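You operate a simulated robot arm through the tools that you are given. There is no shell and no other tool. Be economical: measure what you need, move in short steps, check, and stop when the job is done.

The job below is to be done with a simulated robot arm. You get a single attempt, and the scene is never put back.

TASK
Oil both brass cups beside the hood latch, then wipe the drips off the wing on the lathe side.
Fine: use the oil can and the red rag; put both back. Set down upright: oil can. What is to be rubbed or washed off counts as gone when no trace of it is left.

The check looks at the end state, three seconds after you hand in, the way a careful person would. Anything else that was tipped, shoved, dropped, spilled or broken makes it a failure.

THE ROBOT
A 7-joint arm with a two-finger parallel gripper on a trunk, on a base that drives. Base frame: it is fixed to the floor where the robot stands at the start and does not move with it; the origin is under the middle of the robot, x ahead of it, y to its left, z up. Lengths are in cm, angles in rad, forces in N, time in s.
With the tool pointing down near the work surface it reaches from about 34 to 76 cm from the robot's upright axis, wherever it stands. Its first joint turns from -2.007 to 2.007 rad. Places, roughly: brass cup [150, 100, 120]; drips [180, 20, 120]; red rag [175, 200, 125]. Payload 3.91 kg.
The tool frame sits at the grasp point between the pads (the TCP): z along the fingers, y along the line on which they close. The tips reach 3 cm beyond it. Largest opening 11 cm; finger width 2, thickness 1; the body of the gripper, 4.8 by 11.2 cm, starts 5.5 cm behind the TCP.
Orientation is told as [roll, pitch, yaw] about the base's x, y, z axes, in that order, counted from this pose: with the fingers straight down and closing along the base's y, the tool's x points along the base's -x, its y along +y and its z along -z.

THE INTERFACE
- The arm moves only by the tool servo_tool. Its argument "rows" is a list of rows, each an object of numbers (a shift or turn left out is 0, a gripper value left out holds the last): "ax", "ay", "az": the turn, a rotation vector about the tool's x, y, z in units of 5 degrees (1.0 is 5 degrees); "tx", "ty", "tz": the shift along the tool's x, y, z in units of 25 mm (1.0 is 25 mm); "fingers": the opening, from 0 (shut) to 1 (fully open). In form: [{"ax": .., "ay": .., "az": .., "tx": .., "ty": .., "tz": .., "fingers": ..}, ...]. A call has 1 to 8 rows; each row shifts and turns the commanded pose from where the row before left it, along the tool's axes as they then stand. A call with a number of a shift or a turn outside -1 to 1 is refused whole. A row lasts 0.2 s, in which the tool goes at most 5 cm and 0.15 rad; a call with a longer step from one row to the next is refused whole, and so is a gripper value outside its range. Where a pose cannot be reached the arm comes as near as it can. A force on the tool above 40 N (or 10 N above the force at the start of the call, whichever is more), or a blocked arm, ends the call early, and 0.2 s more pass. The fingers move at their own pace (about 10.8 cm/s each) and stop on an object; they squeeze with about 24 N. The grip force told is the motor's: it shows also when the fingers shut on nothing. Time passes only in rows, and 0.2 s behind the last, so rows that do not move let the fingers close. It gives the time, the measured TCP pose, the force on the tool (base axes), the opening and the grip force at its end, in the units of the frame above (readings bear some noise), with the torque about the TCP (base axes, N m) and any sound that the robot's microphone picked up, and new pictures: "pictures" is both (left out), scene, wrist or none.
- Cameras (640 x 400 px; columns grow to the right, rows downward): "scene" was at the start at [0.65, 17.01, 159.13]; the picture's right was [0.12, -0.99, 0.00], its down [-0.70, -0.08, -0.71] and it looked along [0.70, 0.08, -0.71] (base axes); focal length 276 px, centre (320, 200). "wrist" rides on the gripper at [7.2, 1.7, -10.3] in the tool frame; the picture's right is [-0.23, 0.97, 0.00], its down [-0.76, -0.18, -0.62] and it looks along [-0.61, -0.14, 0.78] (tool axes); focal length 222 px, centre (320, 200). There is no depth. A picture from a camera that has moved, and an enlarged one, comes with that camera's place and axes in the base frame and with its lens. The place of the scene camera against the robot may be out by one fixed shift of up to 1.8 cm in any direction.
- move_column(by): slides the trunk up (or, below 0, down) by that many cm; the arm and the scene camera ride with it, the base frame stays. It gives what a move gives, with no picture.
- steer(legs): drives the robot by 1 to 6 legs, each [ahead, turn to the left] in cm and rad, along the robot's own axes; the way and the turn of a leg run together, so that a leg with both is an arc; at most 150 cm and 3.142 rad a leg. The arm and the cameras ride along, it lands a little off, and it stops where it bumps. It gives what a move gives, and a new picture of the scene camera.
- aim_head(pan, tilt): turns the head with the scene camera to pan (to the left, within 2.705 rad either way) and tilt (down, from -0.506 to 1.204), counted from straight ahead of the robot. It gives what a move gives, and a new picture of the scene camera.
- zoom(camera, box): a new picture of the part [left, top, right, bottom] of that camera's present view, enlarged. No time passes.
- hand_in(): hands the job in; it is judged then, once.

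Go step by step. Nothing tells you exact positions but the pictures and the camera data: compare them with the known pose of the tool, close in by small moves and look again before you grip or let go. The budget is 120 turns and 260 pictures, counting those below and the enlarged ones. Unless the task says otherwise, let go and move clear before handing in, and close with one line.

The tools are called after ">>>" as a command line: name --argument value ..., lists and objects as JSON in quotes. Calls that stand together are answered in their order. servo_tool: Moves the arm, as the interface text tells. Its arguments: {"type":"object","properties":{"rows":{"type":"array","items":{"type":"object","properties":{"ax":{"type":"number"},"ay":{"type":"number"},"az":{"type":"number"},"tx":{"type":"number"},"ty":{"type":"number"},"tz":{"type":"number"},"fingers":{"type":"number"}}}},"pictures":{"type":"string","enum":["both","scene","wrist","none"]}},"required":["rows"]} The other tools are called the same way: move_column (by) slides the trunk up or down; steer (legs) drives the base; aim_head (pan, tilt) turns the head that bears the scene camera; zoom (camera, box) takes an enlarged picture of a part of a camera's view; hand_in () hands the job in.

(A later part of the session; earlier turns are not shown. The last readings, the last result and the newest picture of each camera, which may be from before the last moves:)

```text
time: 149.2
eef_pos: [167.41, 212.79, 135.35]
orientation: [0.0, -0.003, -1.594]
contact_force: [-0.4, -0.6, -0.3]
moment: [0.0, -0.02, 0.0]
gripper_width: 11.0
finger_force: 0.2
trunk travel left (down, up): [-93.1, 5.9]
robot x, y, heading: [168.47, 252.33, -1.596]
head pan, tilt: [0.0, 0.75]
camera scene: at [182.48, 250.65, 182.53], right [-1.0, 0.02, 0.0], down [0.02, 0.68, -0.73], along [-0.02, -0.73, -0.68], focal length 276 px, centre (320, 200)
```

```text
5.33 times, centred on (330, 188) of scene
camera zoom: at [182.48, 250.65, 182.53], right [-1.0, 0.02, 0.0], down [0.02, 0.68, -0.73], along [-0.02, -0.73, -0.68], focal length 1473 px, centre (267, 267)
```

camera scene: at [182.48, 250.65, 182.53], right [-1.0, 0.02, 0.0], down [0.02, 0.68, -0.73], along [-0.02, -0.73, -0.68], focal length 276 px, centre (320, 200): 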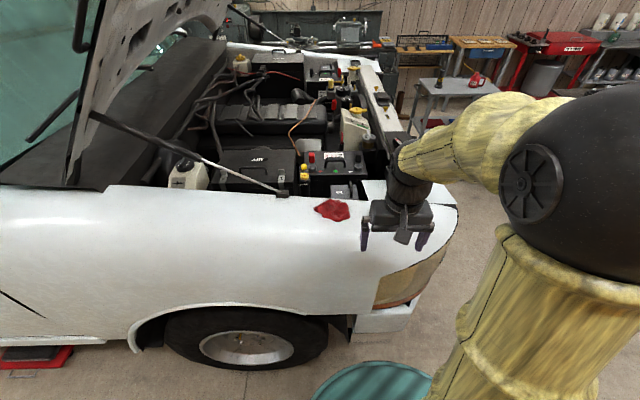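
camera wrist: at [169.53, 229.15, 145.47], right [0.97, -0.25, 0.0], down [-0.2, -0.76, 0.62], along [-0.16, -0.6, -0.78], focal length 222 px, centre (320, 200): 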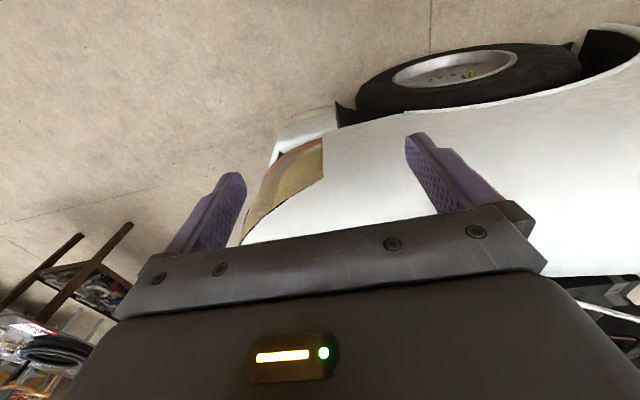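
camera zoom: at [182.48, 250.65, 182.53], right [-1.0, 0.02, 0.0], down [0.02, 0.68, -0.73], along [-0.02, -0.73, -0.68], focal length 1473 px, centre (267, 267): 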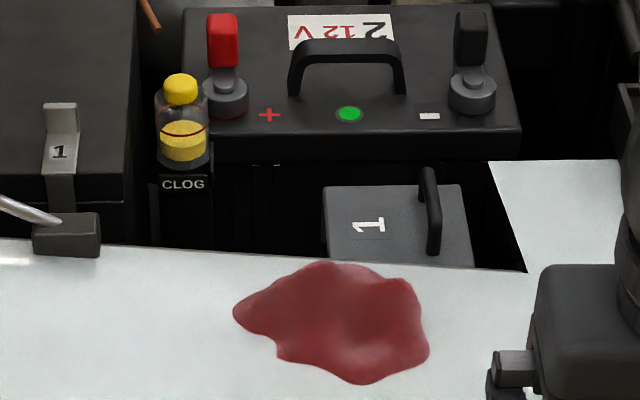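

The rag is a crumpled patch about 11 cm wide around (177, 193.5, 125). I bring the hand over it.

>>> servo_tool --rows '[{"tx": -0.91, "ty": 0.51}, {"tx": -0.91, "ty": 0.51}, {"tx": -0.91, "ty": 0.51}, {"tx": -0.91, "ty": 0.51}, {"tx": -0.91, "ty": 0.51}, {"tx": -0.91, "ty": 0.51}, {"tx": -0.91, "ty": 0.51}, {"tx": -0.91, "ty": 0.51}]' --pictures "both"

```text
time: 151.0
eef_pos: [177.31, 194.31, 135.16]
orientation: [-0.001, -0.002, -1.596]
contact_force: [0.6, 0.1, -0.3]
moment: [0.01, -0.01, 0.0]
gripper_width: 11.02
finger_force: 0.0
trunk travel left (down, up): [-93.1, 5.9]
robot x, y, heading: [168.79, 252.69, -1.593]
head pan, tilt: [0.0, 0.75]
camera scene: at [182.54, 250.54, 182.52], right [-1.0, 0.02, 0.0], down [0.01, 0.68, -0.73], along [-0.02, -0.73, -0.68], focal length 276 px, centre (320, 200)
camera wrist: at [179.14, 201.51, 145.53], right [0.97, -0.25, 0.0], down [-0.2, -0.76, 0.62], along [-0.16, -0.6, -0.78], focal length 222 px, centre (320, 200)
```

scene: 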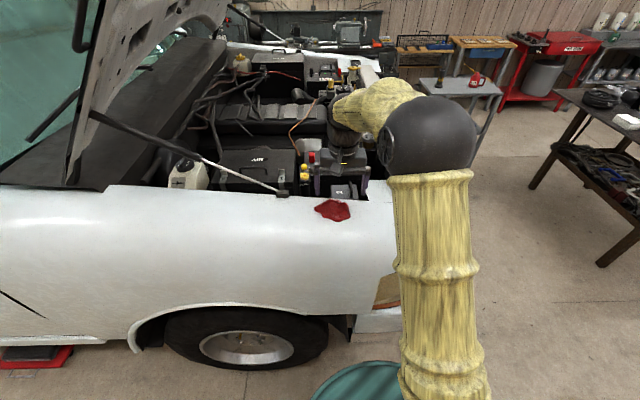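
wrist: 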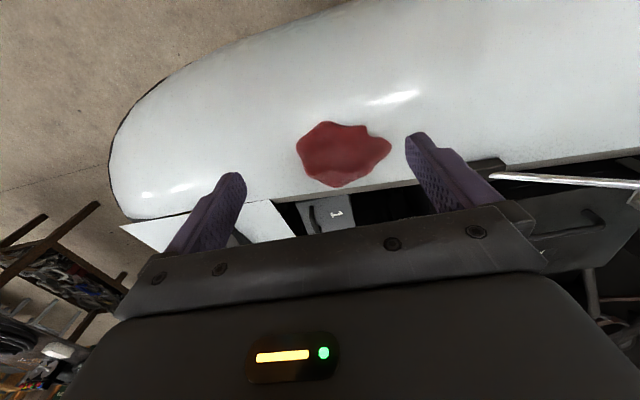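

Refined: the rag is nearer (177.7, 188.4, 120). I move above it and lower part way for another look.

>>> servo_tool --rows '[{"tx": -0.8, "ty": 0.1}, {"tx": -0.8, "ty": 0.1}, {"tx": -0.76}, {"tz": 0.9}, {"tz": 0.9}, {}]' --pictures "both"

```text
time: 152.4
eef_pos: [177.79, 188.34, 130.62]
orientation: [0.002, -0.003, -1.595]
contact_force: [-0.7, 0.1, -0.1]
moment: [-0.01, 0.0, -0.04]
gripper_width: 10.99
finger_force: 0.0
trunk travel left (down, up): [-93.1, 5.9]
robot x, y, heading: [168.9, 252.74, -1.591]
head pan, tilt: [0.0, 0.75]
camera scene: at [182.46, 250.75, 182.54], right [-1.0, 0.02, 0.0], down [0.02, 0.68, -0.73], along [-0.02, -0.73, -0.68], focal length 276 px, centre (320, 200)
camera wrist: at [179.6, 195.7, 140.93], right [0.97, -0.25, 0.0], down [-0.2, -0.76, 0.63], along [-0.16, -0.61, -0.78], focal length 222 px, centre (320, 200)
```

scene: 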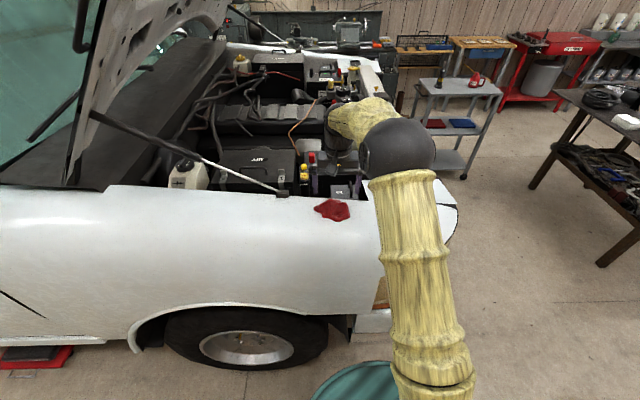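
wrist: 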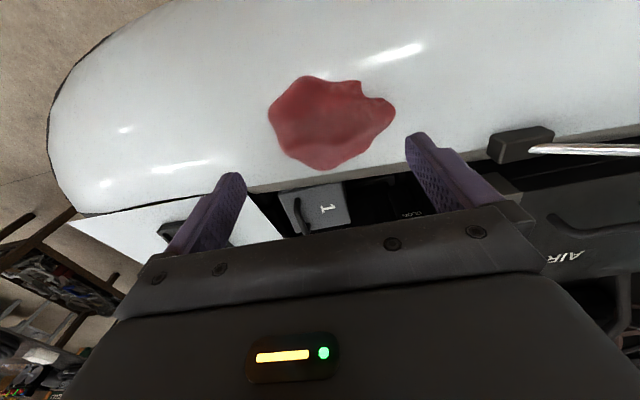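

The rag centre is at about (178.7, 187.8) with the surface near z≈118.5, and it's narrowest diagonally. I turn the gripper 45°, centre it, and come lower.

>>> servo_tool --rows '[{"ty": 0.36, "tx": -0.22}, {"az": 1}, {"az": 1}, {"az": 1}, {"az": 1}, {"az": 1}, {"az": 1}, {"az": 1}]' --pictures "none"

>>> servo_tool --rows '[{"az": 1}, {"az": 1}, {"tz": 0.8}, {"tz": 0.8}, {}]' --pictures "wrist"

>>> zoom --camera "scene" --box '[280, 160, 400, 235]'

```text
time: 154.2
eef_pos: [178.63, 187.81, 130.73]
orientation: [0.003, -0.001, -2.207]
contact_force: [0.2, -0.2, 0.0]
moment: [0.0, -0.01, 0.0]
gripper_width: 11.01
finger_force: 0.0
trunk travel left (down, up): [-93.1, 5.9]
robot x, y, heading: [168.99, 252.58, -1.592]
head pan, tilt: [0.0, 0.75]
```

```text
time: 155.4
eef_pos: [178.51, 187.95, 126.77]
orientation: [0.002, -0.002, -2.38]
contact_force: [0.0, -0.2, 0.7]
moment: [-0.01, 0.02, 0.02]
gripper_width: 11.01
finger_force: 0.0
trunk travel left (down, up): [-93.1, 5.9]
robot x, y, heading: [168.68, 253.14, -1.591]
head pan, tilt: [0.0, 0.75]
camera wrist: at [184.87, 191.65, 136.95], right [0.51, -0.86, 0.0], down [-0.67, -0.39, 0.62], along [-0.54, -0.32, -0.78], focal length 222 px, centre (320, 200)
```

wrist: 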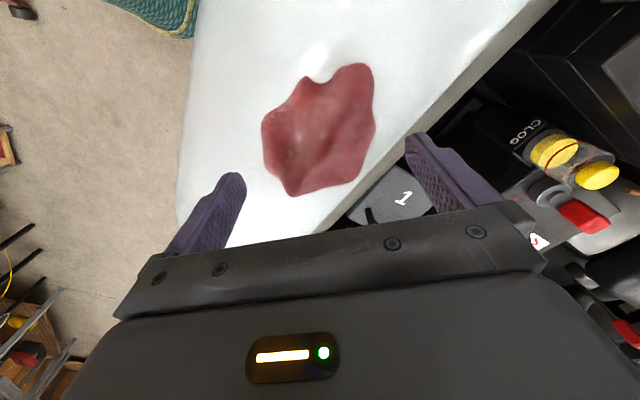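

```text
5.33 times, centred on (340, 198) of scene
camera zoom: at [182.47, 250.72, 182.53], right [-1.0, 0.02, 0.0], down [0.02, 0.68, -0.73], along [-0.02, -0.73, -0.68], focal length 1473 px, centre (213, 213)
```

zoom: 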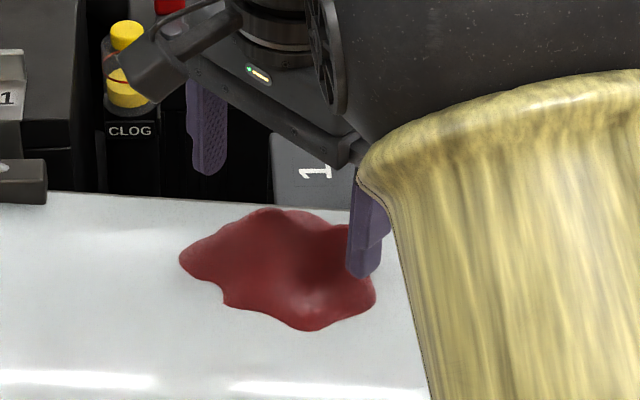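

Centred. I lower slowly toward the surface, watching the force.

>>> servo_tool --rows '[{"tz": 0.5}, {"tz": 0.5}, {"tz": 0.4}, {}]' --pictures "wrist"

>>> zoom --camera "scene" --box '[280, 160, 400, 235]'

```text
time: 156.4
eef_pos: [178.65, 187.69, 124.11]
orientation: [0.018, -0.009, -2.382]
contact_force: [-0.5, 6.8, 17.0]
moment: [-0.43, -0.81, 0.28]
gripper_width: 10.71
finger_force: 0.1
trunk travel left (down, up): [-93.1, 5.9]
robot x, y, heading: [168.5, 252.67, -1.593]
head pan, tilt: [0.0, 0.75]
stopped in row 4: the force on the tool passed its limit at 42 N (the readings are from after the stop); the commanded pose is now the measured one
camera wrist: at [184.96, 191.84, 134.32], right [0.51, -0.86, 0.02], down [-0.68, -0.38, 0.63], along [-0.53, -0.33, -0.78], focal length 222 px, centre (320, 200)
```

wrist: 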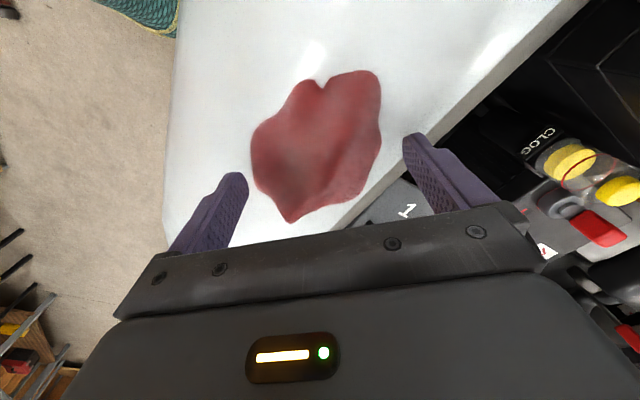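

```text
5.33 times, centred on (340, 198) of scene
camera zoom: at [182.45, 251.07, 182.53], right [-1.0, 0.02, 0.0], down [0.02, 0.68, -0.73], along [-0.02, -0.73, -0.68], focal length 1473 px, centre (213, 213)
```

zoom: 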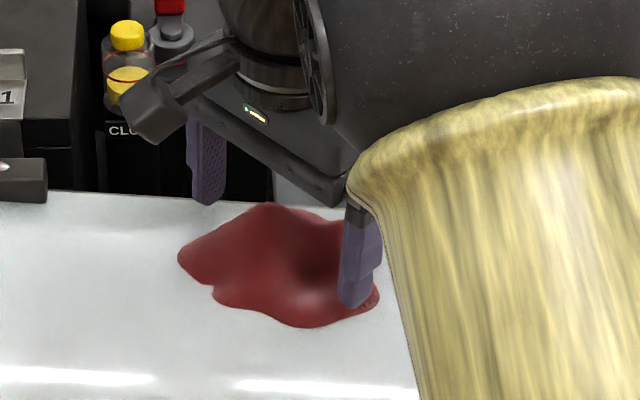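

A finger touched the wing at tip height about 121. I raise 3 mm and close on the rag.

>>> servo_tool --rows '[{"tz": -0.12}, {"fingers": 0.5}, {"fingers": 0}, {}, {}, {}]' --pictures "wrist"

>>> zoom --camera "scene" --box '[280, 160, 400, 235]'

```text
time: 157.8
eef_pos: [178.6, 187.66, 124.19]
orientation: [0.017, -0.006, -2.382]
contact_force: [-0.4, -1.2, 5.3]
moment: [-0.2, -0.22, -0.03]
gripper_width: 1.94
finger_force: 23.6
trunk travel left (down, up): [-93.1, 5.9]
robot x, y, heading: [168.76, 252.65, -1.591]
head pan, tilt: [0.0, 0.75]
camera wrist: at [184.92, 191.6, 134.31], right [0.51, -0.86, 0.02], down [-0.68, -0.39, 0.63], along [-0.53, -0.33, -0.78], focal length 222 px, centre (320, 200)
```

wrist: 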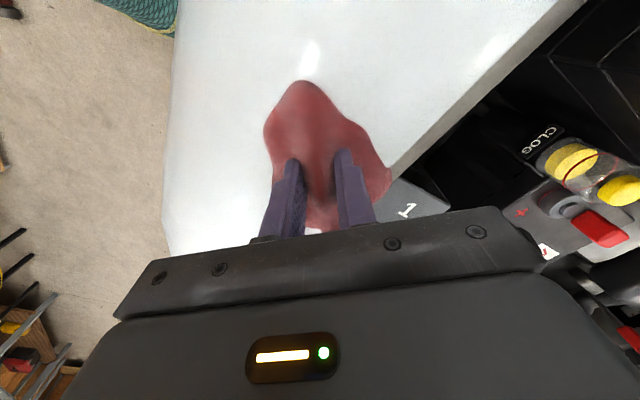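

```text
5.33 times, centred on (340, 198) of scene
camera zoom: at [182.46, 250.75, 182.54], right [-1.0, 0.02, 0.0], down [0.02, 0.68, -0.73], along [-0.02, -0.73, -0.68], focal length 1473 px, centre (213, 213)
```

zoom: 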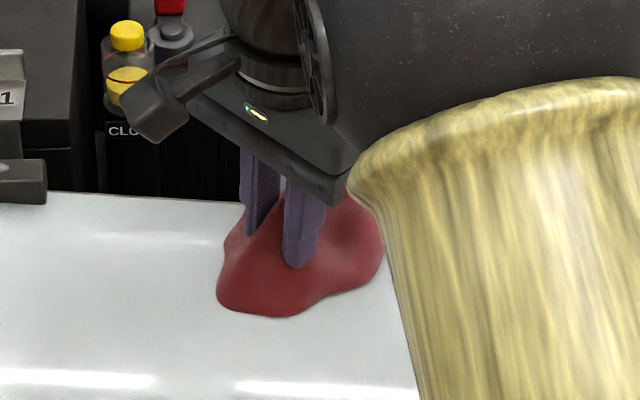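

The cloth is gathered between the fingers. I lift.

>>> servo_tool --rows '[{"tz": -0.5}, {"tz": -0.8}, {"tz": -1}, {"tz": -1}, {"tz": -1}, {}]' --pictures "both"

```text
time: 159.2
eef_pos: [178.46, 187.71, 134.79]
orientation: [0.013, -0.007, -2.383]
contact_force: [-0.2, 0.2, -0.1]
moment: [-0.01, 0.02, 0.0]
gripper_width: 1.94
finger_force: 23.9
trunk travel left (down, up): [-93.1, 5.9]
robot x, y, heading: [168.42, 252.87, -1.598]
head pan, tilt: [0.0, 0.75]
camera scene: at [182.49, 250.66, 182.53], right [-1.0, 0.02, 0.0], down [0.01, 0.68, -0.73], along [-0.02, -0.73, -0.68], focal length 276 px, centre (320, 200)
camera wrist: at [184.81, 191.65, 145.0], right [0.51, -0.86, 0.02], down [-0.68, -0.39, 0.63], along [-0.53, -0.33, -0.78], focal length 222 px, centre (320, 200)
```

scene: 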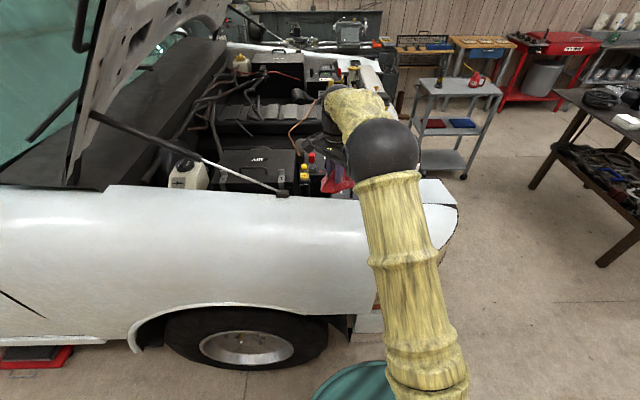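
wrist: 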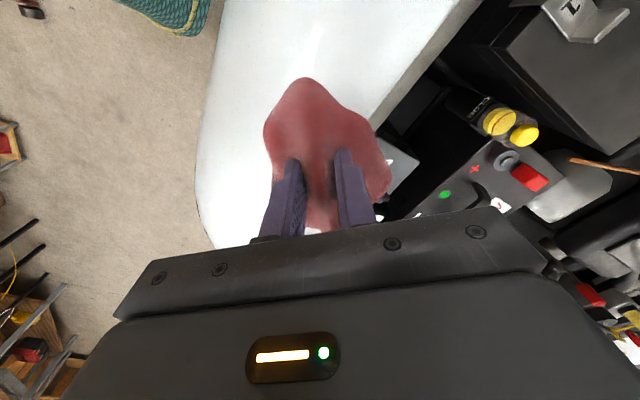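

The rag is held. Before the long way round I tuck the arm and look down behind me to learn the base's footprint.

>>> servo_tool --rows '[{"tx": 0.87, "ty": -0.91}, {"tx": 0.87, "ty": -0.91}, {"tx": 0.87, "ty": -0.91}, {"tx": 0.87, "ty": -0.91}, {"tx": 0.87, "ty": -0.91}, {"tx": 0.87, "ty": -0.91}, {"tx": 0.87, "ty": -0.91}]' --pictures "none"

>>> aim_head --pan 2.6 --tilt 1.2

>>> aim_head --pan 1.2 --tilt 1.2

```text
time: 160.8
eef_pos: [178.51, 210.23, 134.43]
orientation: [0.017, -0.009, -2.382]
contact_force: [0.2, 0.3, -0.9]
moment: [0.01, -0.01, 0.02]
gripper_width: 1.94
finger_force: 24.2
trunk travel left (down, up): [-93.1, 5.9]
robot x, y, heading: [168.3, 252.44, -1.592]
head pan, tilt: [0.0, 0.75]
```

```text
time: 163.2
eef_pos: [178.46, 209.94, 134.58]
orientation: [0.013, -0.005, -2.383]
contact_force: [-0.1, 1.0, 0.6]
moment: [0.01, -0.02, -0.02]
gripper_width: 1.96
finger_force: 24.2
trunk travel left (down, up): [-93.1, 5.9]
robot x, y, heading: [168.78, 252.52, -1.594]
head pan, tilt: [2.601, 1.201]
camera scene: at [185.65, 263.73, 179.36], right [0.85, -0.53, 0.0], down [-0.5, -0.79, -0.36], along [0.19, 0.31, -0.93], focal length 276 px, centre (320, 200)
```

scene: 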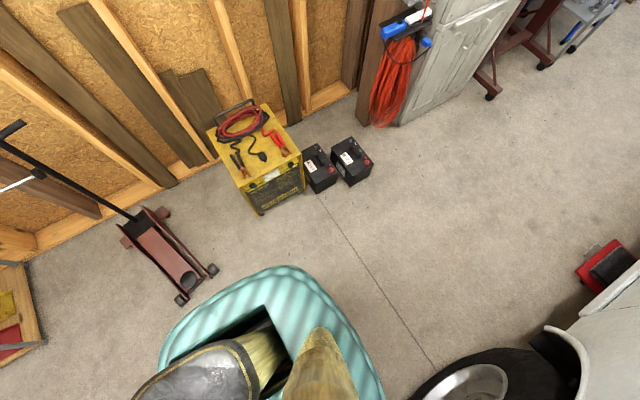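

```text
time: 164.7
eef_pos: [178.48, 209.98, 134.51]
orientation: [0.013, -0.007, -2.382]
contact_force: [0.3, -0.2, -0.1]
moment: [0.0, 0.02, 0.01]
gripper_width: 1.94
finger_force: 23.8
trunk travel left (down, up): [-93.1, 5.9]
robot x, y, heading: [168.95, 252.61, -1.592]
head pan, tilt: [1.201, 1.201]
camera scene: at [187.83, 256.87, 179.36], right [-0.38, -0.92, 0.0], down [-0.86, 0.36, -0.36], along [0.33, -0.14, -0.93], focal length 276 px, centre (320, 200)
```

scene: 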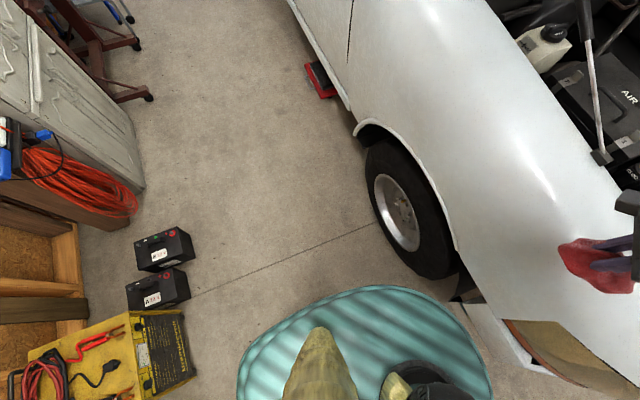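

The base reaches about 43 cm behind and 25 cm to each side, which explains the bumps. I'll drive back around the front, between bench and cart, along x≈−1.

>>> steer --legs '[[0, -1.39], [100, 0]]'

>>> aim_head --pan 0.3 --tilt 0.6

```text
time: 175.7
eef_pos: [30.16, 218.92, 134.46]
orientation: [0.014, -0.007, 2.514]
contact_force: [-0.2, 0.1, -0.1]
moment: [-0.01, -0.01, -0.02]
gripper_width: 1.98
finger_force: 24.2
trunk travel left (down, up): [-93.1, 5.9]
robot x, y, heading: [70.29, 236.17, -2.98]
head pan, tilt: [1.201, 1.201]
camera scene: at [75.96, 217.52, 179.36], right [-0.98, 0.21, 0.0], down [0.19, 0.91, -0.36], along [-0.07, -0.35, -0.93], focal length 276 px, centre (320, 200)
```

scene: 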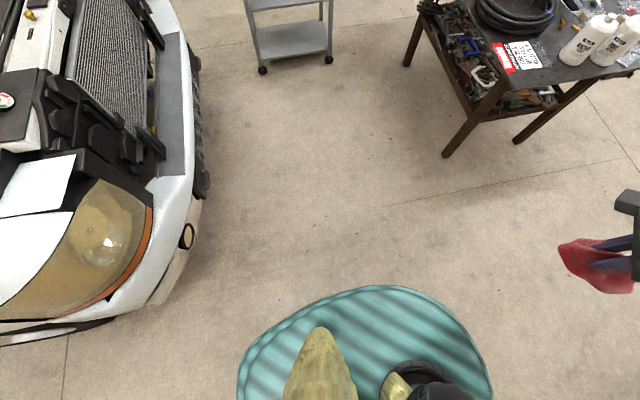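

```text
time: 176.9
eef_pos: [30.21, 218.84, 134.59]
orientation: [0.013, -0.008, 2.515]
contact_force: [0.0, 0.1, -0.9]
moment: [0.0, -0.03, 0.03]
gripper_width: 1.97
finger_force: 23.8
trunk travel left (down, up): [-93.1, 5.9]
robot x, y, heading: [70.53, 236.39, -2.979]
head pan, tilt: [0.3, 0.6]
camera scene: at [69.25, 219.04, 183.82], right [-0.45, 0.89, 0.0], down [0.51, 0.25, -0.82], along [-0.74, -0.37, -0.57], focal length 276 px, centre (320, 200)
```

scene: 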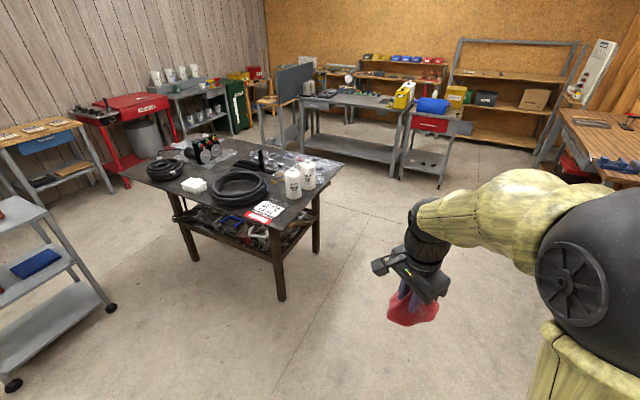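

Legs of the bench are at x≈−34 and the cart edge at x≈26, so I aim for x≈−4 going down the corridor.

>>> steer --legs '[[0, 0.394], [87.6, 0], [0, 1.014], [60, 0]]'

```text
time: 191.1
eef_pos: [8.56, 87.76, 134.47]
orientation: [0.015, -0.007, -2.343]
contact_force: [0.1, -0.4, -0.9]
moment: [0.0, -0.01, -0.05]
gripper_width: 1.97
finger_force: 24.0
trunk travel left (down, up): [-93.1, 5.9]
robot x, y, heading: [-2.69, 129.96, -1.559]
head pan, tilt: [0.3, 0.6]
camera scene: at [13.61, 128.4, 183.82], right [-0.95, -0.31, 0.0], down [-0.17, 0.54, -0.82], along [0.26, -0.78, -0.57], focal length 276 px, centre (320, 200)
```

scene: 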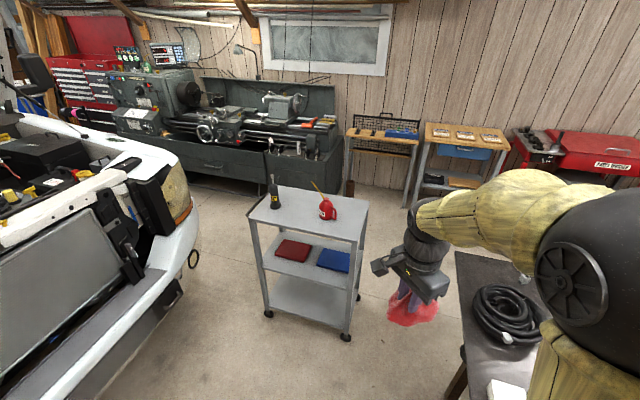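

>>> steer --legs '[[0, -0.019], [120, 0]]'

```text
time: 198.5
eef_pos: [8.66, -32.64, 134.52]
orientation: [0.014, -0.007, -2.35]
contact_force: [0.6, 0.6, -0.2]
moment: [0.02, -0.02, 0.01]
gripper_width: 1.95
finger_force: 23.9
trunk travel left (down, up): [-93.1, 5.9]
robot x, y, heading: [-2.71, 9.95, -1.559]
head pan, tilt: [0.3, 0.6]
camera scene: at [13.89, 8.0, 183.82], right [-0.95, -0.3, 0.0], down [-0.17, 0.54, -0.82], along [0.25, -0.79, -0.57], focal length 276 px, centre (320, 200)
```

scene: 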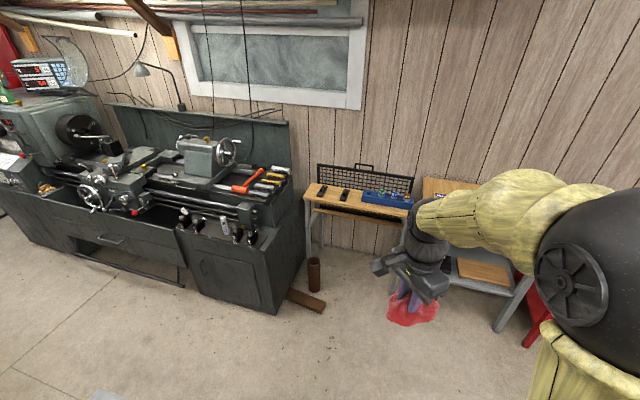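

The space ahead is clear. I continue, turn left, and drive along the lathe aisle beside the right wing.

>>> steer --legs '[[54, 0], [0, 1.575], [120, 0]]'

>>> aim_head --pan 0.6 --tilt 0.7

```text
time: 214.1
eef_pos: [158.08, -36.18, 134.46]
orientation: [0.014, -0.008, -0.81]
contact_force: [0.1, 0.1, -0.4]
moment: [-0.01, -0.02, 0.0]
gripper_width: 1.97
finger_force: 24.3
trunk travel left (down, up): [-93.1, 5.9]
robot x, y, heading: [115.37, -46.04, -0.025]
head pan, tilt: [0.3, 0.6]
camera scene: at [116.92, -27.48, 183.82], right [0.27, -0.96, 0.0], down [-0.54, -0.15, -0.82], along [0.79, 0.23, -0.57], focal length 276 px, centre (320, 200)
```

scene: 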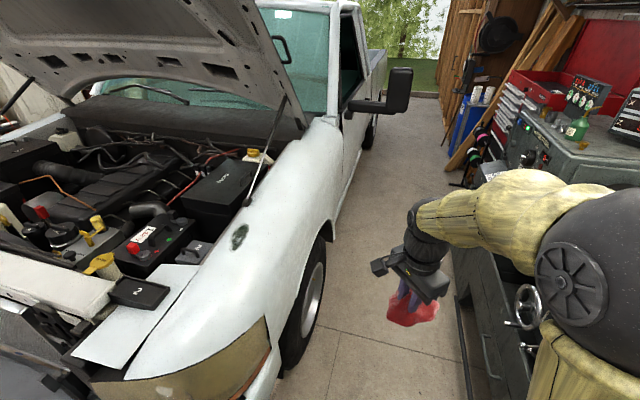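

```text
time: 214.9
eef_pos: [158.07, -36.2, 134.59]
orientation: [0.015, -0.006, -0.81]
contact_force: [0.0, 0.0, -0.7]
moment: [0.0, 0.0, -0.02]
gripper_width: 1.95
finger_force: 23.6
trunk travel left (down, up): [-93.1, 5.9]
robot x, y, heading: [115.41, -46.3, -0.025]
head pan, tilt: [0.6, 0.7]
camera scene: at [115.5, -25.28, 182.96], right [0.55, -0.84, 0.0], down [-0.54, -0.35, -0.77], along [0.64, 0.42, -0.64], focal length 276 px, centre (320, 200)
```

scene: 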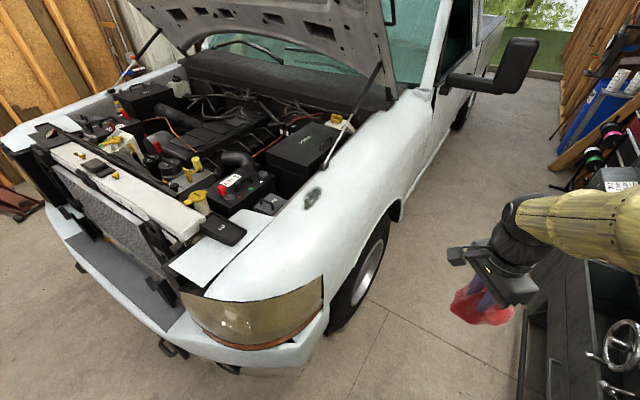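

The drips are at about (177, 18.7, 120.5) on the wing. I drive further so they lie to my left within reach.

>>> steer --legs '[[0, 0.085], [50, 0]]'

>>> aim_head --pan 1.3 --tilt 0.75

>>> zoom --camera "scene" --box '[260, 160, 380, 235]'

```text
time: 218.9
eef_pos: [207.85, -29.22, 134.44]
orientation: [0.013, -0.005, -0.723]
contact_force: [0.0, 0.2, -0.5]
moment: [0.03, 0.03, -0.01]
gripper_width: 1.97
finger_force: 24.1
trunk travel left (down, up): [-93.1, 5.9]
robot x, y, heading: [165.97, -42.96, 0.063]
head pan, tilt: [0.6, 0.7]
camera scene: at [164.55, -21.96, 182.96], right [0.62, -0.79, 0.0], down [-0.51, -0.4, -0.76], along [0.6, 0.47, -0.64], focal length 276 px, centre (320, 200)
```

scene: 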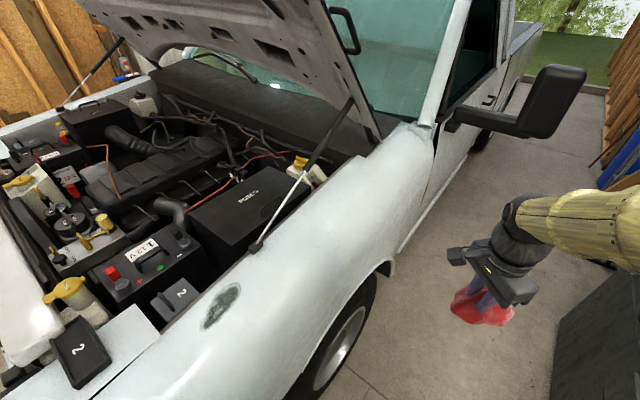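

```text
time: 220.0
eef_pos: [207.73, -29.22, 134.45]
orientation: [0.014, -0.007, -0.722]
contact_force: [-0.3, -0.8, -1.2]
moment: [-0.02, 0.02, -0.01]
gripper_width: 1.96
finger_force: 23.7
trunk travel left (down, up): [-93.1, 5.9]
robot x, y, heading: [166.38, -42.56, 0.068]
head pan, tilt: [1.3, 0.75]
camera scene: at [159.51, -19.1, 182.54], right [0.98, -0.2, 0.0], down [-0.14, -0.67, -0.73], along [0.15, 0.72, -0.68], focal length 276 px, centre (320, 200)
```

scene: 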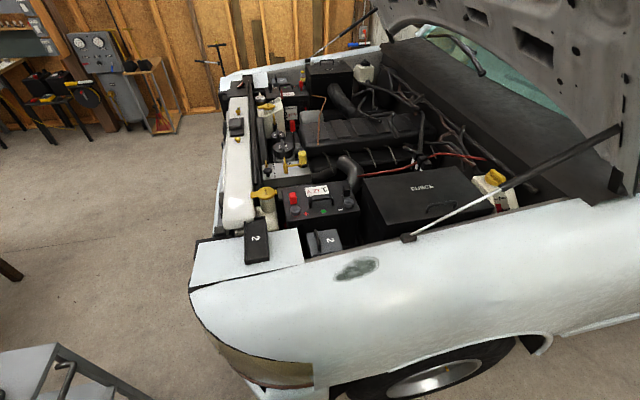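

```text
5.33 times, centred on (320, 198) of scene
camera zoom: at [159.51, -19.1, 182.54], right [0.98, -0.2, 0.0], down [-0.14, -0.67, -0.73], along [0.15, 0.72, -0.68], focal length 1473 px, centre (320, 213)
```

zoom: 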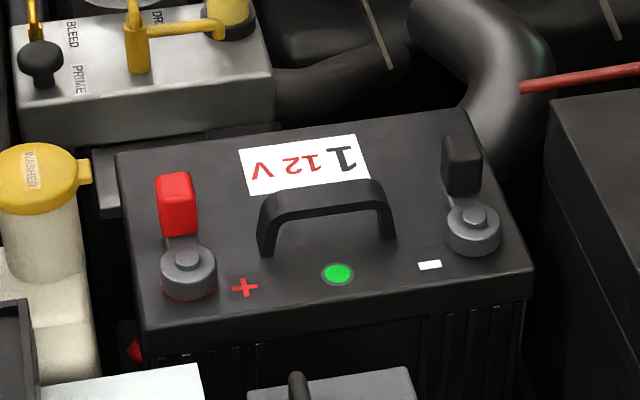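

>>> zoom --camera "scene" --box '[300, 235, 420, 310]'

```text
5.33 times, centred on (360, 272) of scene
camera zoom: at [159.51, -19.1, 182.54], right [0.98, -0.2, 0.0], down [-0.14, -0.67, -0.73], along [0.15, 0.72, -0.68], focal length 1473 px, centre (107, -187)
```

zoom: 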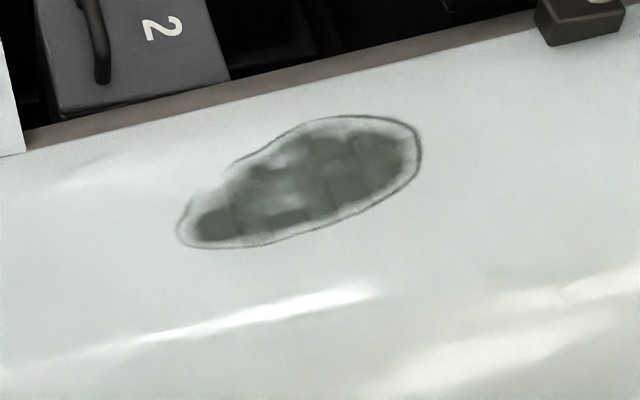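

The stain is an ellipse from about (170.5, 16.5) to (183.4, 20), about 6 cm across. I swing the arm over it in steps.

>>> servo_tool --rows '[{"tx": 1, "ty": 0.28}, {"tx": 1, "ty": 0.28}, {"tx": 1, "ty": 0.28}, {"tx": 1, "ty": 0.28}, {"tx": 1, "ty": 0.28}, {"tx": 1, "ty": 0.28}, {"tx": 1, "ty": 0.28}, {"tx": 1, "ty": 0.28}]' --pictures "scene"

>>> servo_tool --rows '[{"az": -1}, {"az": -1}, {"az": -1}, {"az": -1}, {"az": -1}, {"az": -1}, {"az": -1}, {"az": -1}]' --pictures "scene"

```text
time: 221.8
eef_pos: [196.48, -11.67, 134.53]
orientation: [0.014, -0.008, -0.723]
contact_force: [-0.2, 0.1, -1.0]
moment: [-0.01, 0.02, 0.02]
gripper_width: 1.96
finger_force: 24.3
trunk travel left (down, up): [-93.1, 5.9]
robot x, y, heading: [166.03, -42.61, 0.07]
head pan, tilt: [1.3, 0.75]
camera scene: at [159.44, -19.0, 182.52], right [0.98, -0.2, 0.0], down [-0.14, -0.67, -0.73], along [0.15, 0.72, -0.68], focal length 276 px, centre (320, 200)
```

scene: 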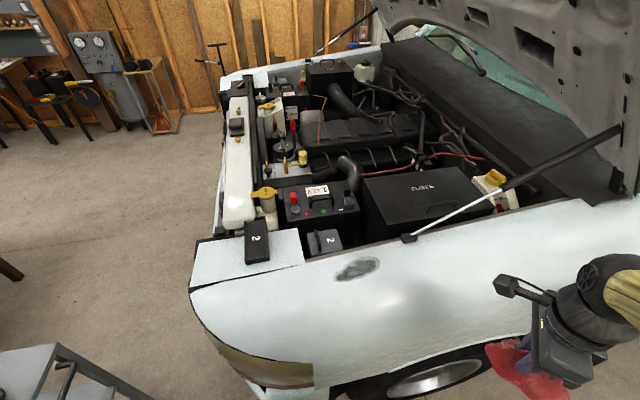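

```text
time: 223.6
eef_pos: [196.43, -11.75, 134.33]
orientation: [0.007, -0.014, -0.024]
contact_force: [-0.3, -0.1, -0.7]
moment: [0.0, 0.03, 0.0]
gripper_width: 1.94
finger_force: 23.7
trunk travel left (down, up): [-93.1, 5.9]
robot x, y, heading: [166.26, -42.8, 0.063]
head pan, tilt: [1.3, 0.75]
camera scene: at [159.49, -19.09, 182.53], right [0.98, -0.2, 0.0], down [-0.14, -0.67, -0.73], along [0.15, 0.72, -0.68], focal length 276 px, centre (320, 200)
```

scene: 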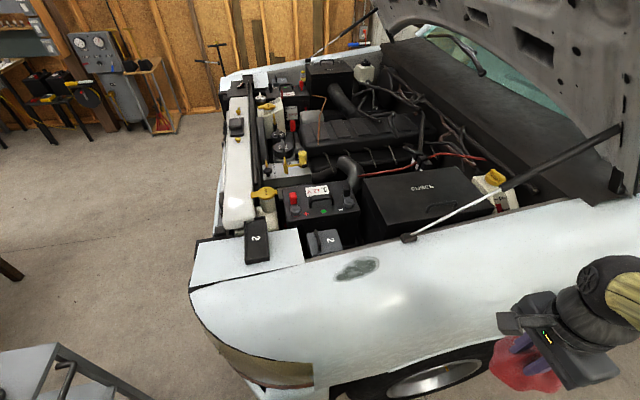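

>>> servo_tool --rows '[{"tx": 0.65, "ty": 0.96}, {"tx": 0.65, "ty": 0.96}, {"tx": 0.65, "ty": 0.96}, {"tx": 0.65, "ty": 0.96}, {"tx": 0.65, "ty": 0.96}, {"tx": 0.65, "ty": 0.96}]' --pictures "none"

>>> servo_tool --rows '[{"tx": 0.65, "ty": 0.96}, {"tx": 0.65, "ty": 0.96}, {"tx": 0.65, "ty": 0.96}, {"tx": 0.65, "ty": 0.96}, {"tx": 0.65, "ty": 0.96}, {"tx": 0.65, "ty": 0.96}]' --pictures "both"

```text
time: 225.0
eef_pos: [186.75, 2.95, 134.34]
orientation: [0.006, -0.017, -0.022]
contact_force: [0.9, -0.5, 0.1]
moment: [-0.04, 0.0, 0.0]
gripper_width: 1.92
finger_force: 23.7
trunk travel left (down, up): [-93.1, 5.9]
robot x, y, heading: [166.12, -43.03, 0.067]
head pan, tilt: [1.3, 0.75]
```

```text
time: 226.4
eef_pos: [177.49, 17.74, 134.29]
orientation: [0.005, -0.016, -0.024]
contact_force: [0.7, 0.4, 0.3]
moment: [-0.01, 0.01, -0.01]
gripper_width: 1.98
finger_force: 23.8
trunk travel left (down, up): [-93.1, 5.9]
robot x, y, heading: [165.96, -42.8, 0.065]
head pan, tilt: [1.3, 0.75]
camera scene: at [159.39, -18.91, 182.51], right [0.98, -0.2, 0.0], down [-0.14, -0.67, -0.73], along [0.15, 0.72, -0.68], focal length 276 px, centre (320, 200)
camera wrist: at [170.13, 19.51, 144.51], right [0.25, 0.97, 0.01], down [0.75, -0.2, 0.63], along [0.62, -0.15, -0.77], focal length 222 px, centre (320, 200)
```

scene: 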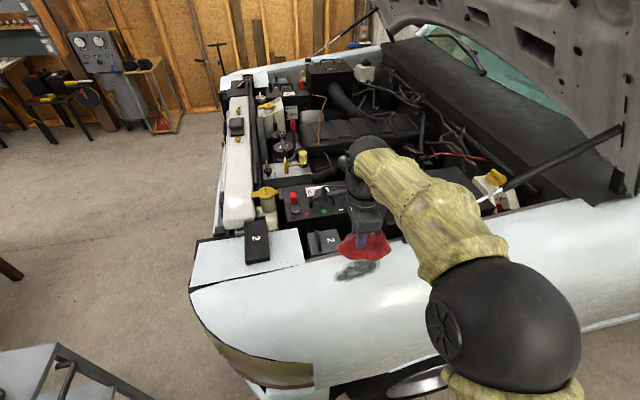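
wrist: 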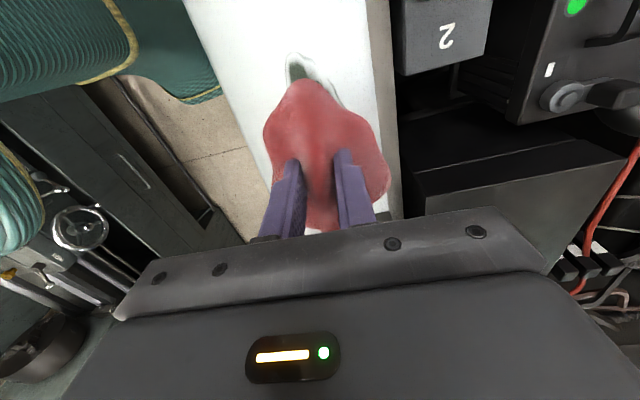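

Positioned above the stain. I lower until the rag touches.

>>> servo_tool --rows '[{"tz": 0.8}, {"tz": 0.8}, {"tz": 0.8}, {"tz": 0.8}, {"tz": 0.3}, {"tz": 0.2}, {}]' --pictures "none"

```text
time: 228.0
eef_pos: [177.81, 17.51, 125.22]
orientation: [0.006, -0.015, -0.025]
contact_force: [-0.6, -0.4, -0.8]
moment: [0.01, 0.04, 0.01]
gripper_width: 1.95
finger_force: 24.0
trunk travel left (down, up): [-93.1, 5.9]
robot x, y, heading: [166.14, -43.14, 0.062]
head pan, tilt: [1.3, 0.75]
```

>>> servo_tool --rows '[{"tz": 0.15}, {"tz": 0.15}, {"tz": 0.1}, {}]' --pictures "both"

```text
time: 229.0
eef_pos: [177.76, 17.51, 124.22]
orientation: [0.009, -0.016, -0.023]
contact_force: [-1.8, -1.1, 11.1]
moment: [0.43, -0.85, -0.01]
gripper_width: 1.94
finger_force: 24.1
trunk travel left (down, up): [-93.1, 5.9]
robot x, y, heading: [166.22, -42.7, 0.069]
head pan, tilt: [1.3, 0.75]
camera scene: at [159.37, -19.27, 182.56], right [0.98, -0.2, 0.0], down [-0.14, -0.67, -0.73], along [0.15, 0.72, -0.68], focal length 276 px, centre (320, 200)
camera wrist: at [170.38, 19.24, 134.39], right [0.25, 0.97, 0.01], down [0.75, -0.2, 0.63], along [0.62, -0.15, -0.77], focal length 222 px, centre (320, 200)
```

scene: 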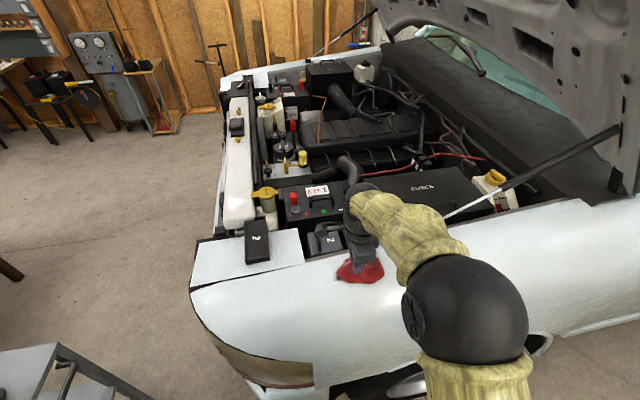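
wrist: 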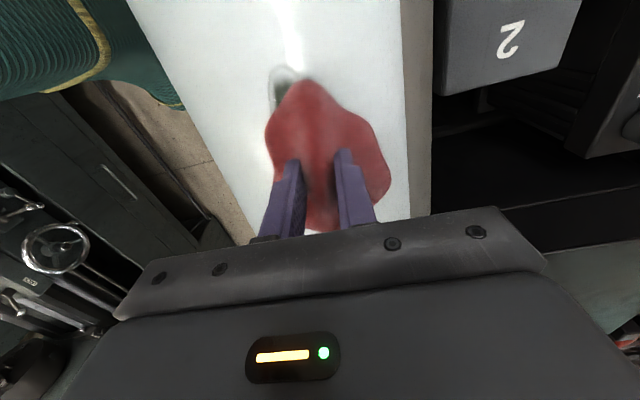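

Contact at 11 N. I start rubbing along the stain.

>>> servo_tool --rows '[{"tx": 0.6}, {"tx": 0.6}, {"tx": 0.6}, {"tx": 0.6}, {"tx": -0.6}, {"tx": -0.6}, {"tx": -0.6}, {"tx": -0.6}]' --pictures "wrist"

>>> servo_tool --rows '[{"tx": -0.6}, {"tx": -0.6}, {"tx": -0.6}, {"tx": -0.6}, {"tx": 0.6}, {"tx": 0.6}, {"tx": 0.6}, {"tx": 0.6}]' --pictures "wrist"

```text
time: 230.8
eef_pos: [177.93, 17.4, 124.18]
orientation: [0.01, -0.016, -0.025]
contact_force: [-1.5, 0.0, 3.9]
moment: [0.21, -0.35, 0.02]
gripper_width: 1.97
finger_force: 23.8
trunk travel left (down, up): [-93.1, 5.9]
robot x, y, heading: [165.97, -43.4, 0.066]
head pan, tilt: [1.3, 0.75]
camera wrist: at [170.59, 19.34, 134.36], right [0.25, 0.97, 0.01], down [0.75, -0.2, 0.63], along [0.61, -0.15, -0.77], focal length 222 px, centre (320, 200)
```

wrist: 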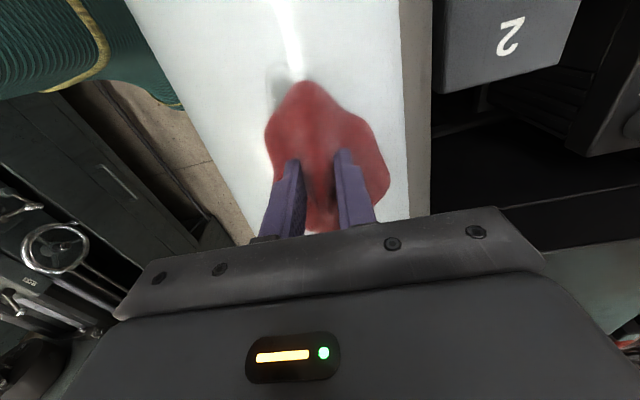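

```text
time: 232.6
eef_pos: [177.68, 17.42, 124.02]
orientation: [0.005, -0.014, -0.022]
contact_force: [0.8, 0.3, -0.8]
moment: [0.0, 0.02, -0.01]
gripper_width: 1.95
finger_force: 24.3
trunk travel left (down, up): [-93.1, 5.9]
robot x, y, heading: [166.14, -43.0, 0.062]
head pan, tilt: [1.3, 0.75]
camera wrist: at [170.31, 19.23, 134.21], right [0.25, 0.97, 0.01], down [0.75, -0.2, 0.63], along [0.61, -0.15, -0.77], focal length 222 px, centre (320, 200)
```

wrist: 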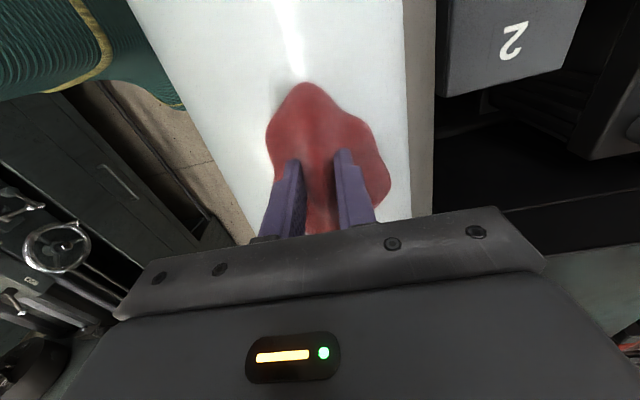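

The front part is fading. I press a little more and rub with sideways offsets.

>>> servo_tool --rows '[{"tz": 0.15, "ty": 0.5}, {"ty": 0.6, "tx": 0.5}, {"tx": 0.9}, {"tx": 0.9}, {"tx": -0.9}, {"tx": -0.9}, {"tx": -0.9}, {"tx": -0.9}]' --pictures "none"

>>> servo_tool --rows '[{"tx": -0.9}, {"tx": 0.4, "ty": -0.8}, {"tx": 0.9, "ty": -0.8}, {"tx": 0.9}, {"tx": 0.9}, {"tx": 0.9}, {"tx": -0.9}, {"tx": -0.9}]' --pictures "none"

>>> servo_tool --rows '[{"tz": -1}, {"tz": -1}, {"tz": -1}, {"tx": -1}, {"tx": -1}, {"tx": -1, "ty": -1}, {"ty": -1}, {"ty": -1}]' --pictures "both"

>>> zoom --camera "scene" --box '[300, 235, 420, 310]'

```text
time: 234.4
eef_pos: [181.14, 20.02, 124.19]
orientation: [0.012, -0.016, -0.022]
contact_force: [-7.3, -0.3, 20.2]
moment: [0.57, -0.44, 0.21]
gripper_width: 1.97
finger_force: 24.2
trunk travel left (down, up): [-93.1, 5.9]
robot x, y, heading: [165.96, -42.97, 0.065]
head pan, tilt: [1.3, 0.75]
```

```text
time: 236.2
eef_pos: [177.7, 16.25, 123.83]
orientation: [0.007, -0.017, -0.024]
contact_force: [-2.0, -1.1, 5.0]
moment: [0.2, -0.39, 0.02]
gripper_width: 1.97
finger_force: 24.0
trunk travel left (down, up): [-93.1, 5.9]
robot x, y, heading: [166.56, -43.22, 0.062]
head pan, tilt: [1.3, 0.75]
```

```text
time: 238.0
eef_pos: [184.98, 8.28, 131.42]
orientation: [0.006, -0.014, -0.022]
contact_force: [-0.1, -0.7, -0.6]
moment: [0.02, 0.06, 0.0]
gripper_width: 1.93
finger_force: 24.0
trunk travel left (down, up): [-93.1, 5.9]
robot x, y, heading: [166.18, -42.57, 0.064]
head pan, tilt: [1.3, 0.75]
camera scene: at [159.52, -19.28, 182.56], right [0.98, -0.2, 0.0], down [-0.14, -0.67, -0.73], along [0.15, 0.72, -0.68], focal length 276 px, centre (320, 200)
camera wrist: at [177.72, 10.07, 141.52], right [0.25, 0.97, 0.01], down [0.75, -0.2, 0.63], along [0.61, -0.15, -0.77], focal length 222 px, centre (320, 200)
```

scene: 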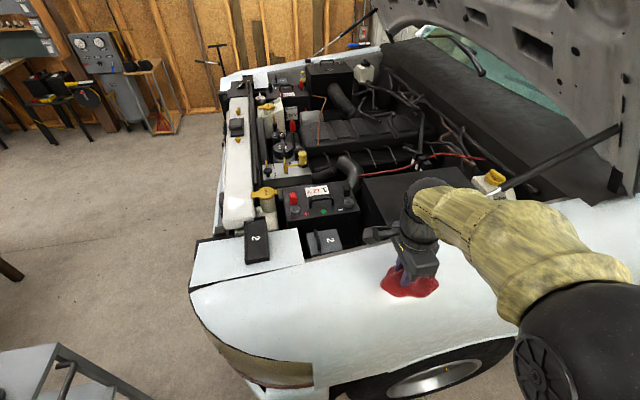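
wrist: 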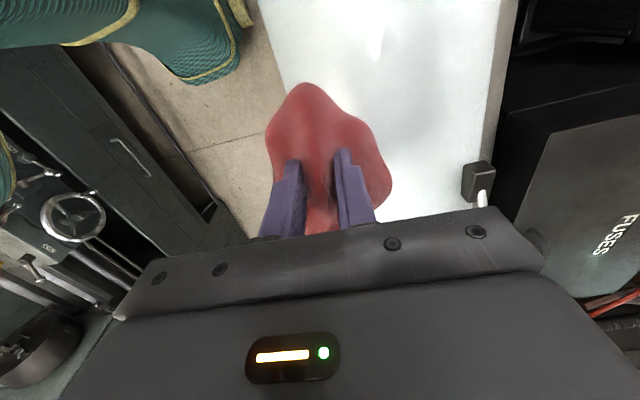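

```text
5.33 times, centred on (360, 272) of scene
camera zoom: at [159.52, -19.28, 182.56], right [0.98, -0.2, 0.0], down [-0.14, -0.67, -0.73], along [0.15, 0.72, -0.68], focal length 1473 px, centre (107, -187)
```

zoom: 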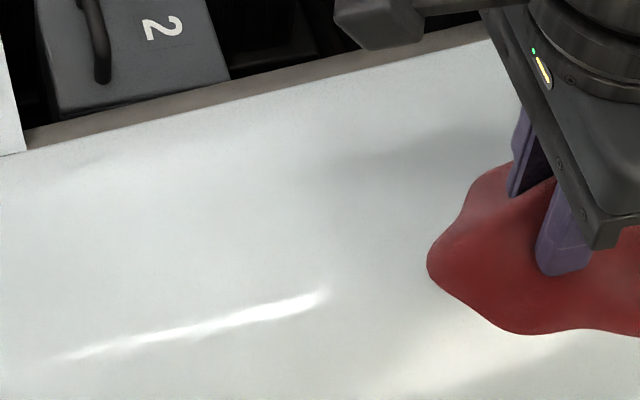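

It looks clean apart from what may be the hand's shadow. I move further away to check.

>>> servo_tool --rows '[{"ty": -1, "tx": -1}, {"ty": -1, "tx": -1}, {"ty": -1, "tx": -1}, {"ty": -1, "tx": -1}, {"ty": -1}, {"ty": -1}]' --pictures "none"

>>> zoom --camera "scene" --box '[310, 240, 406, 300]'

>>> zoom --camera "scene" --box '[330, 250, 378, 280]'

```text
time: 239.4
eef_pos: [194.81, -7.02, 131.43]
orientation: [0.008, -0.016, -0.025]
contact_force: [0.4, -0.6, -0.8]
moment: [0.06, 0.01, 0.02]
gripper_width: 1.96
finger_force: 23.6
trunk travel left (down, up): [-93.1, 5.9]
robot x, y, heading: [165.95, -43.14, 0.062]
head pan, tilt: [1.3, 0.75]
```

```text
6.67 times, centred on (358, 270) of scene
camera zoom: at [159.52, -19.22, 182.55], right [0.98, -0.2, 0.0], down [-0.14, -0.67, -0.73], along [0.15, 0.72, -0.68], focal length 1842 px, centre (67, -267)
```

zoom: 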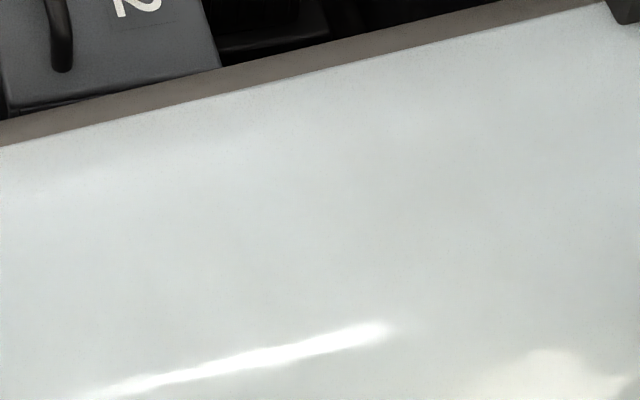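

```text
13.33 times, centred on (354, 265) of scene
camera zoom: at [159.52, -19.22, 182.55], right [0.98, -0.2, 0.0], down [-0.14, -0.67, -0.73], along [0.15, 0.72, -0.68], focal length 3683 px, centre (-133, -667)
```

zoom: 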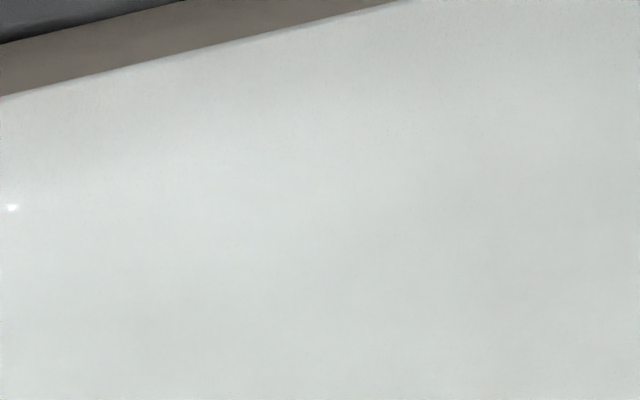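

The wing is spotless. Now I return the rag: bring the hand forward, back out along the aisle, and retrace the route.

>>> servo_tool --rows '[{"tx": -0.65, "ty": -1}, {"tx": -0.65, "ty": -1}, {"tx": -0.65, "ty": -1}, {"tx": -0.65, "ty": -1}, {"tx": -0.65, "ty": -1}, {"tx": -0.65, "ty": -1}, {"tx": -0.65, "ty": -1}, {"tx": -0.65, "ty": -1}]' --pictures "none"

>>> steer --legs '[[0, -0.064], [-150, 0], [-20, 0]]'

```text
time: 241.2
eef_pos: [207.16, -27.24, 131.53]
orientation: [0.007, -0.012, -0.022]
contact_force: [1.1, 0.8, -1.8]
moment: [0.01, 0.04, -0.01]
gripper_width: 1.96
finger_force: 24.1
trunk travel left (down, up): [-93.1, 5.9]
robot x, y, heading: [166.02, -42.81, 0.066]
head pan, tilt: [1.3, 0.75]
```

```text
time: 251.8
eef_pos: [38.24, -30.15, 131.46]
orientation: [0.005, -0.016, -0.088]
contact_force: [-0.1, 0.4, 0.1]
moment: [0.0, 0.01, -0.01]
gripper_width: 1.96
finger_force: 24.5
trunk travel left (down, up): [-93.1, 5.9]
robot x, y, heading: [-3.52, -43.07, -0.001]
head pan, tilt: [1.3, 0.75]
camera scene: at [-9.03, -19.08, 182.53], right [0.96, -0.26, 0.0], down [-0.18, -0.66, -0.73], along [0.19, 0.71, -0.68], focal length 276 px, centre (320, 200)
```

scene: 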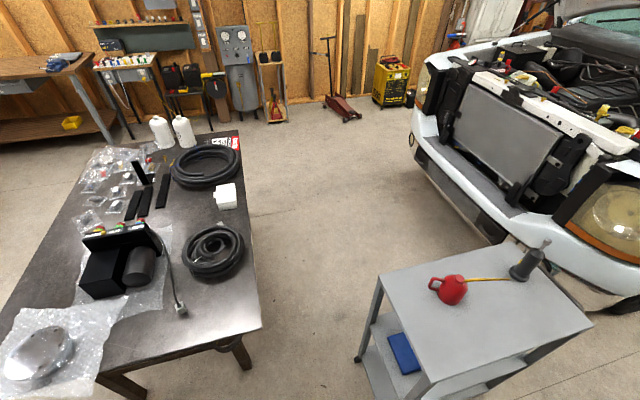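

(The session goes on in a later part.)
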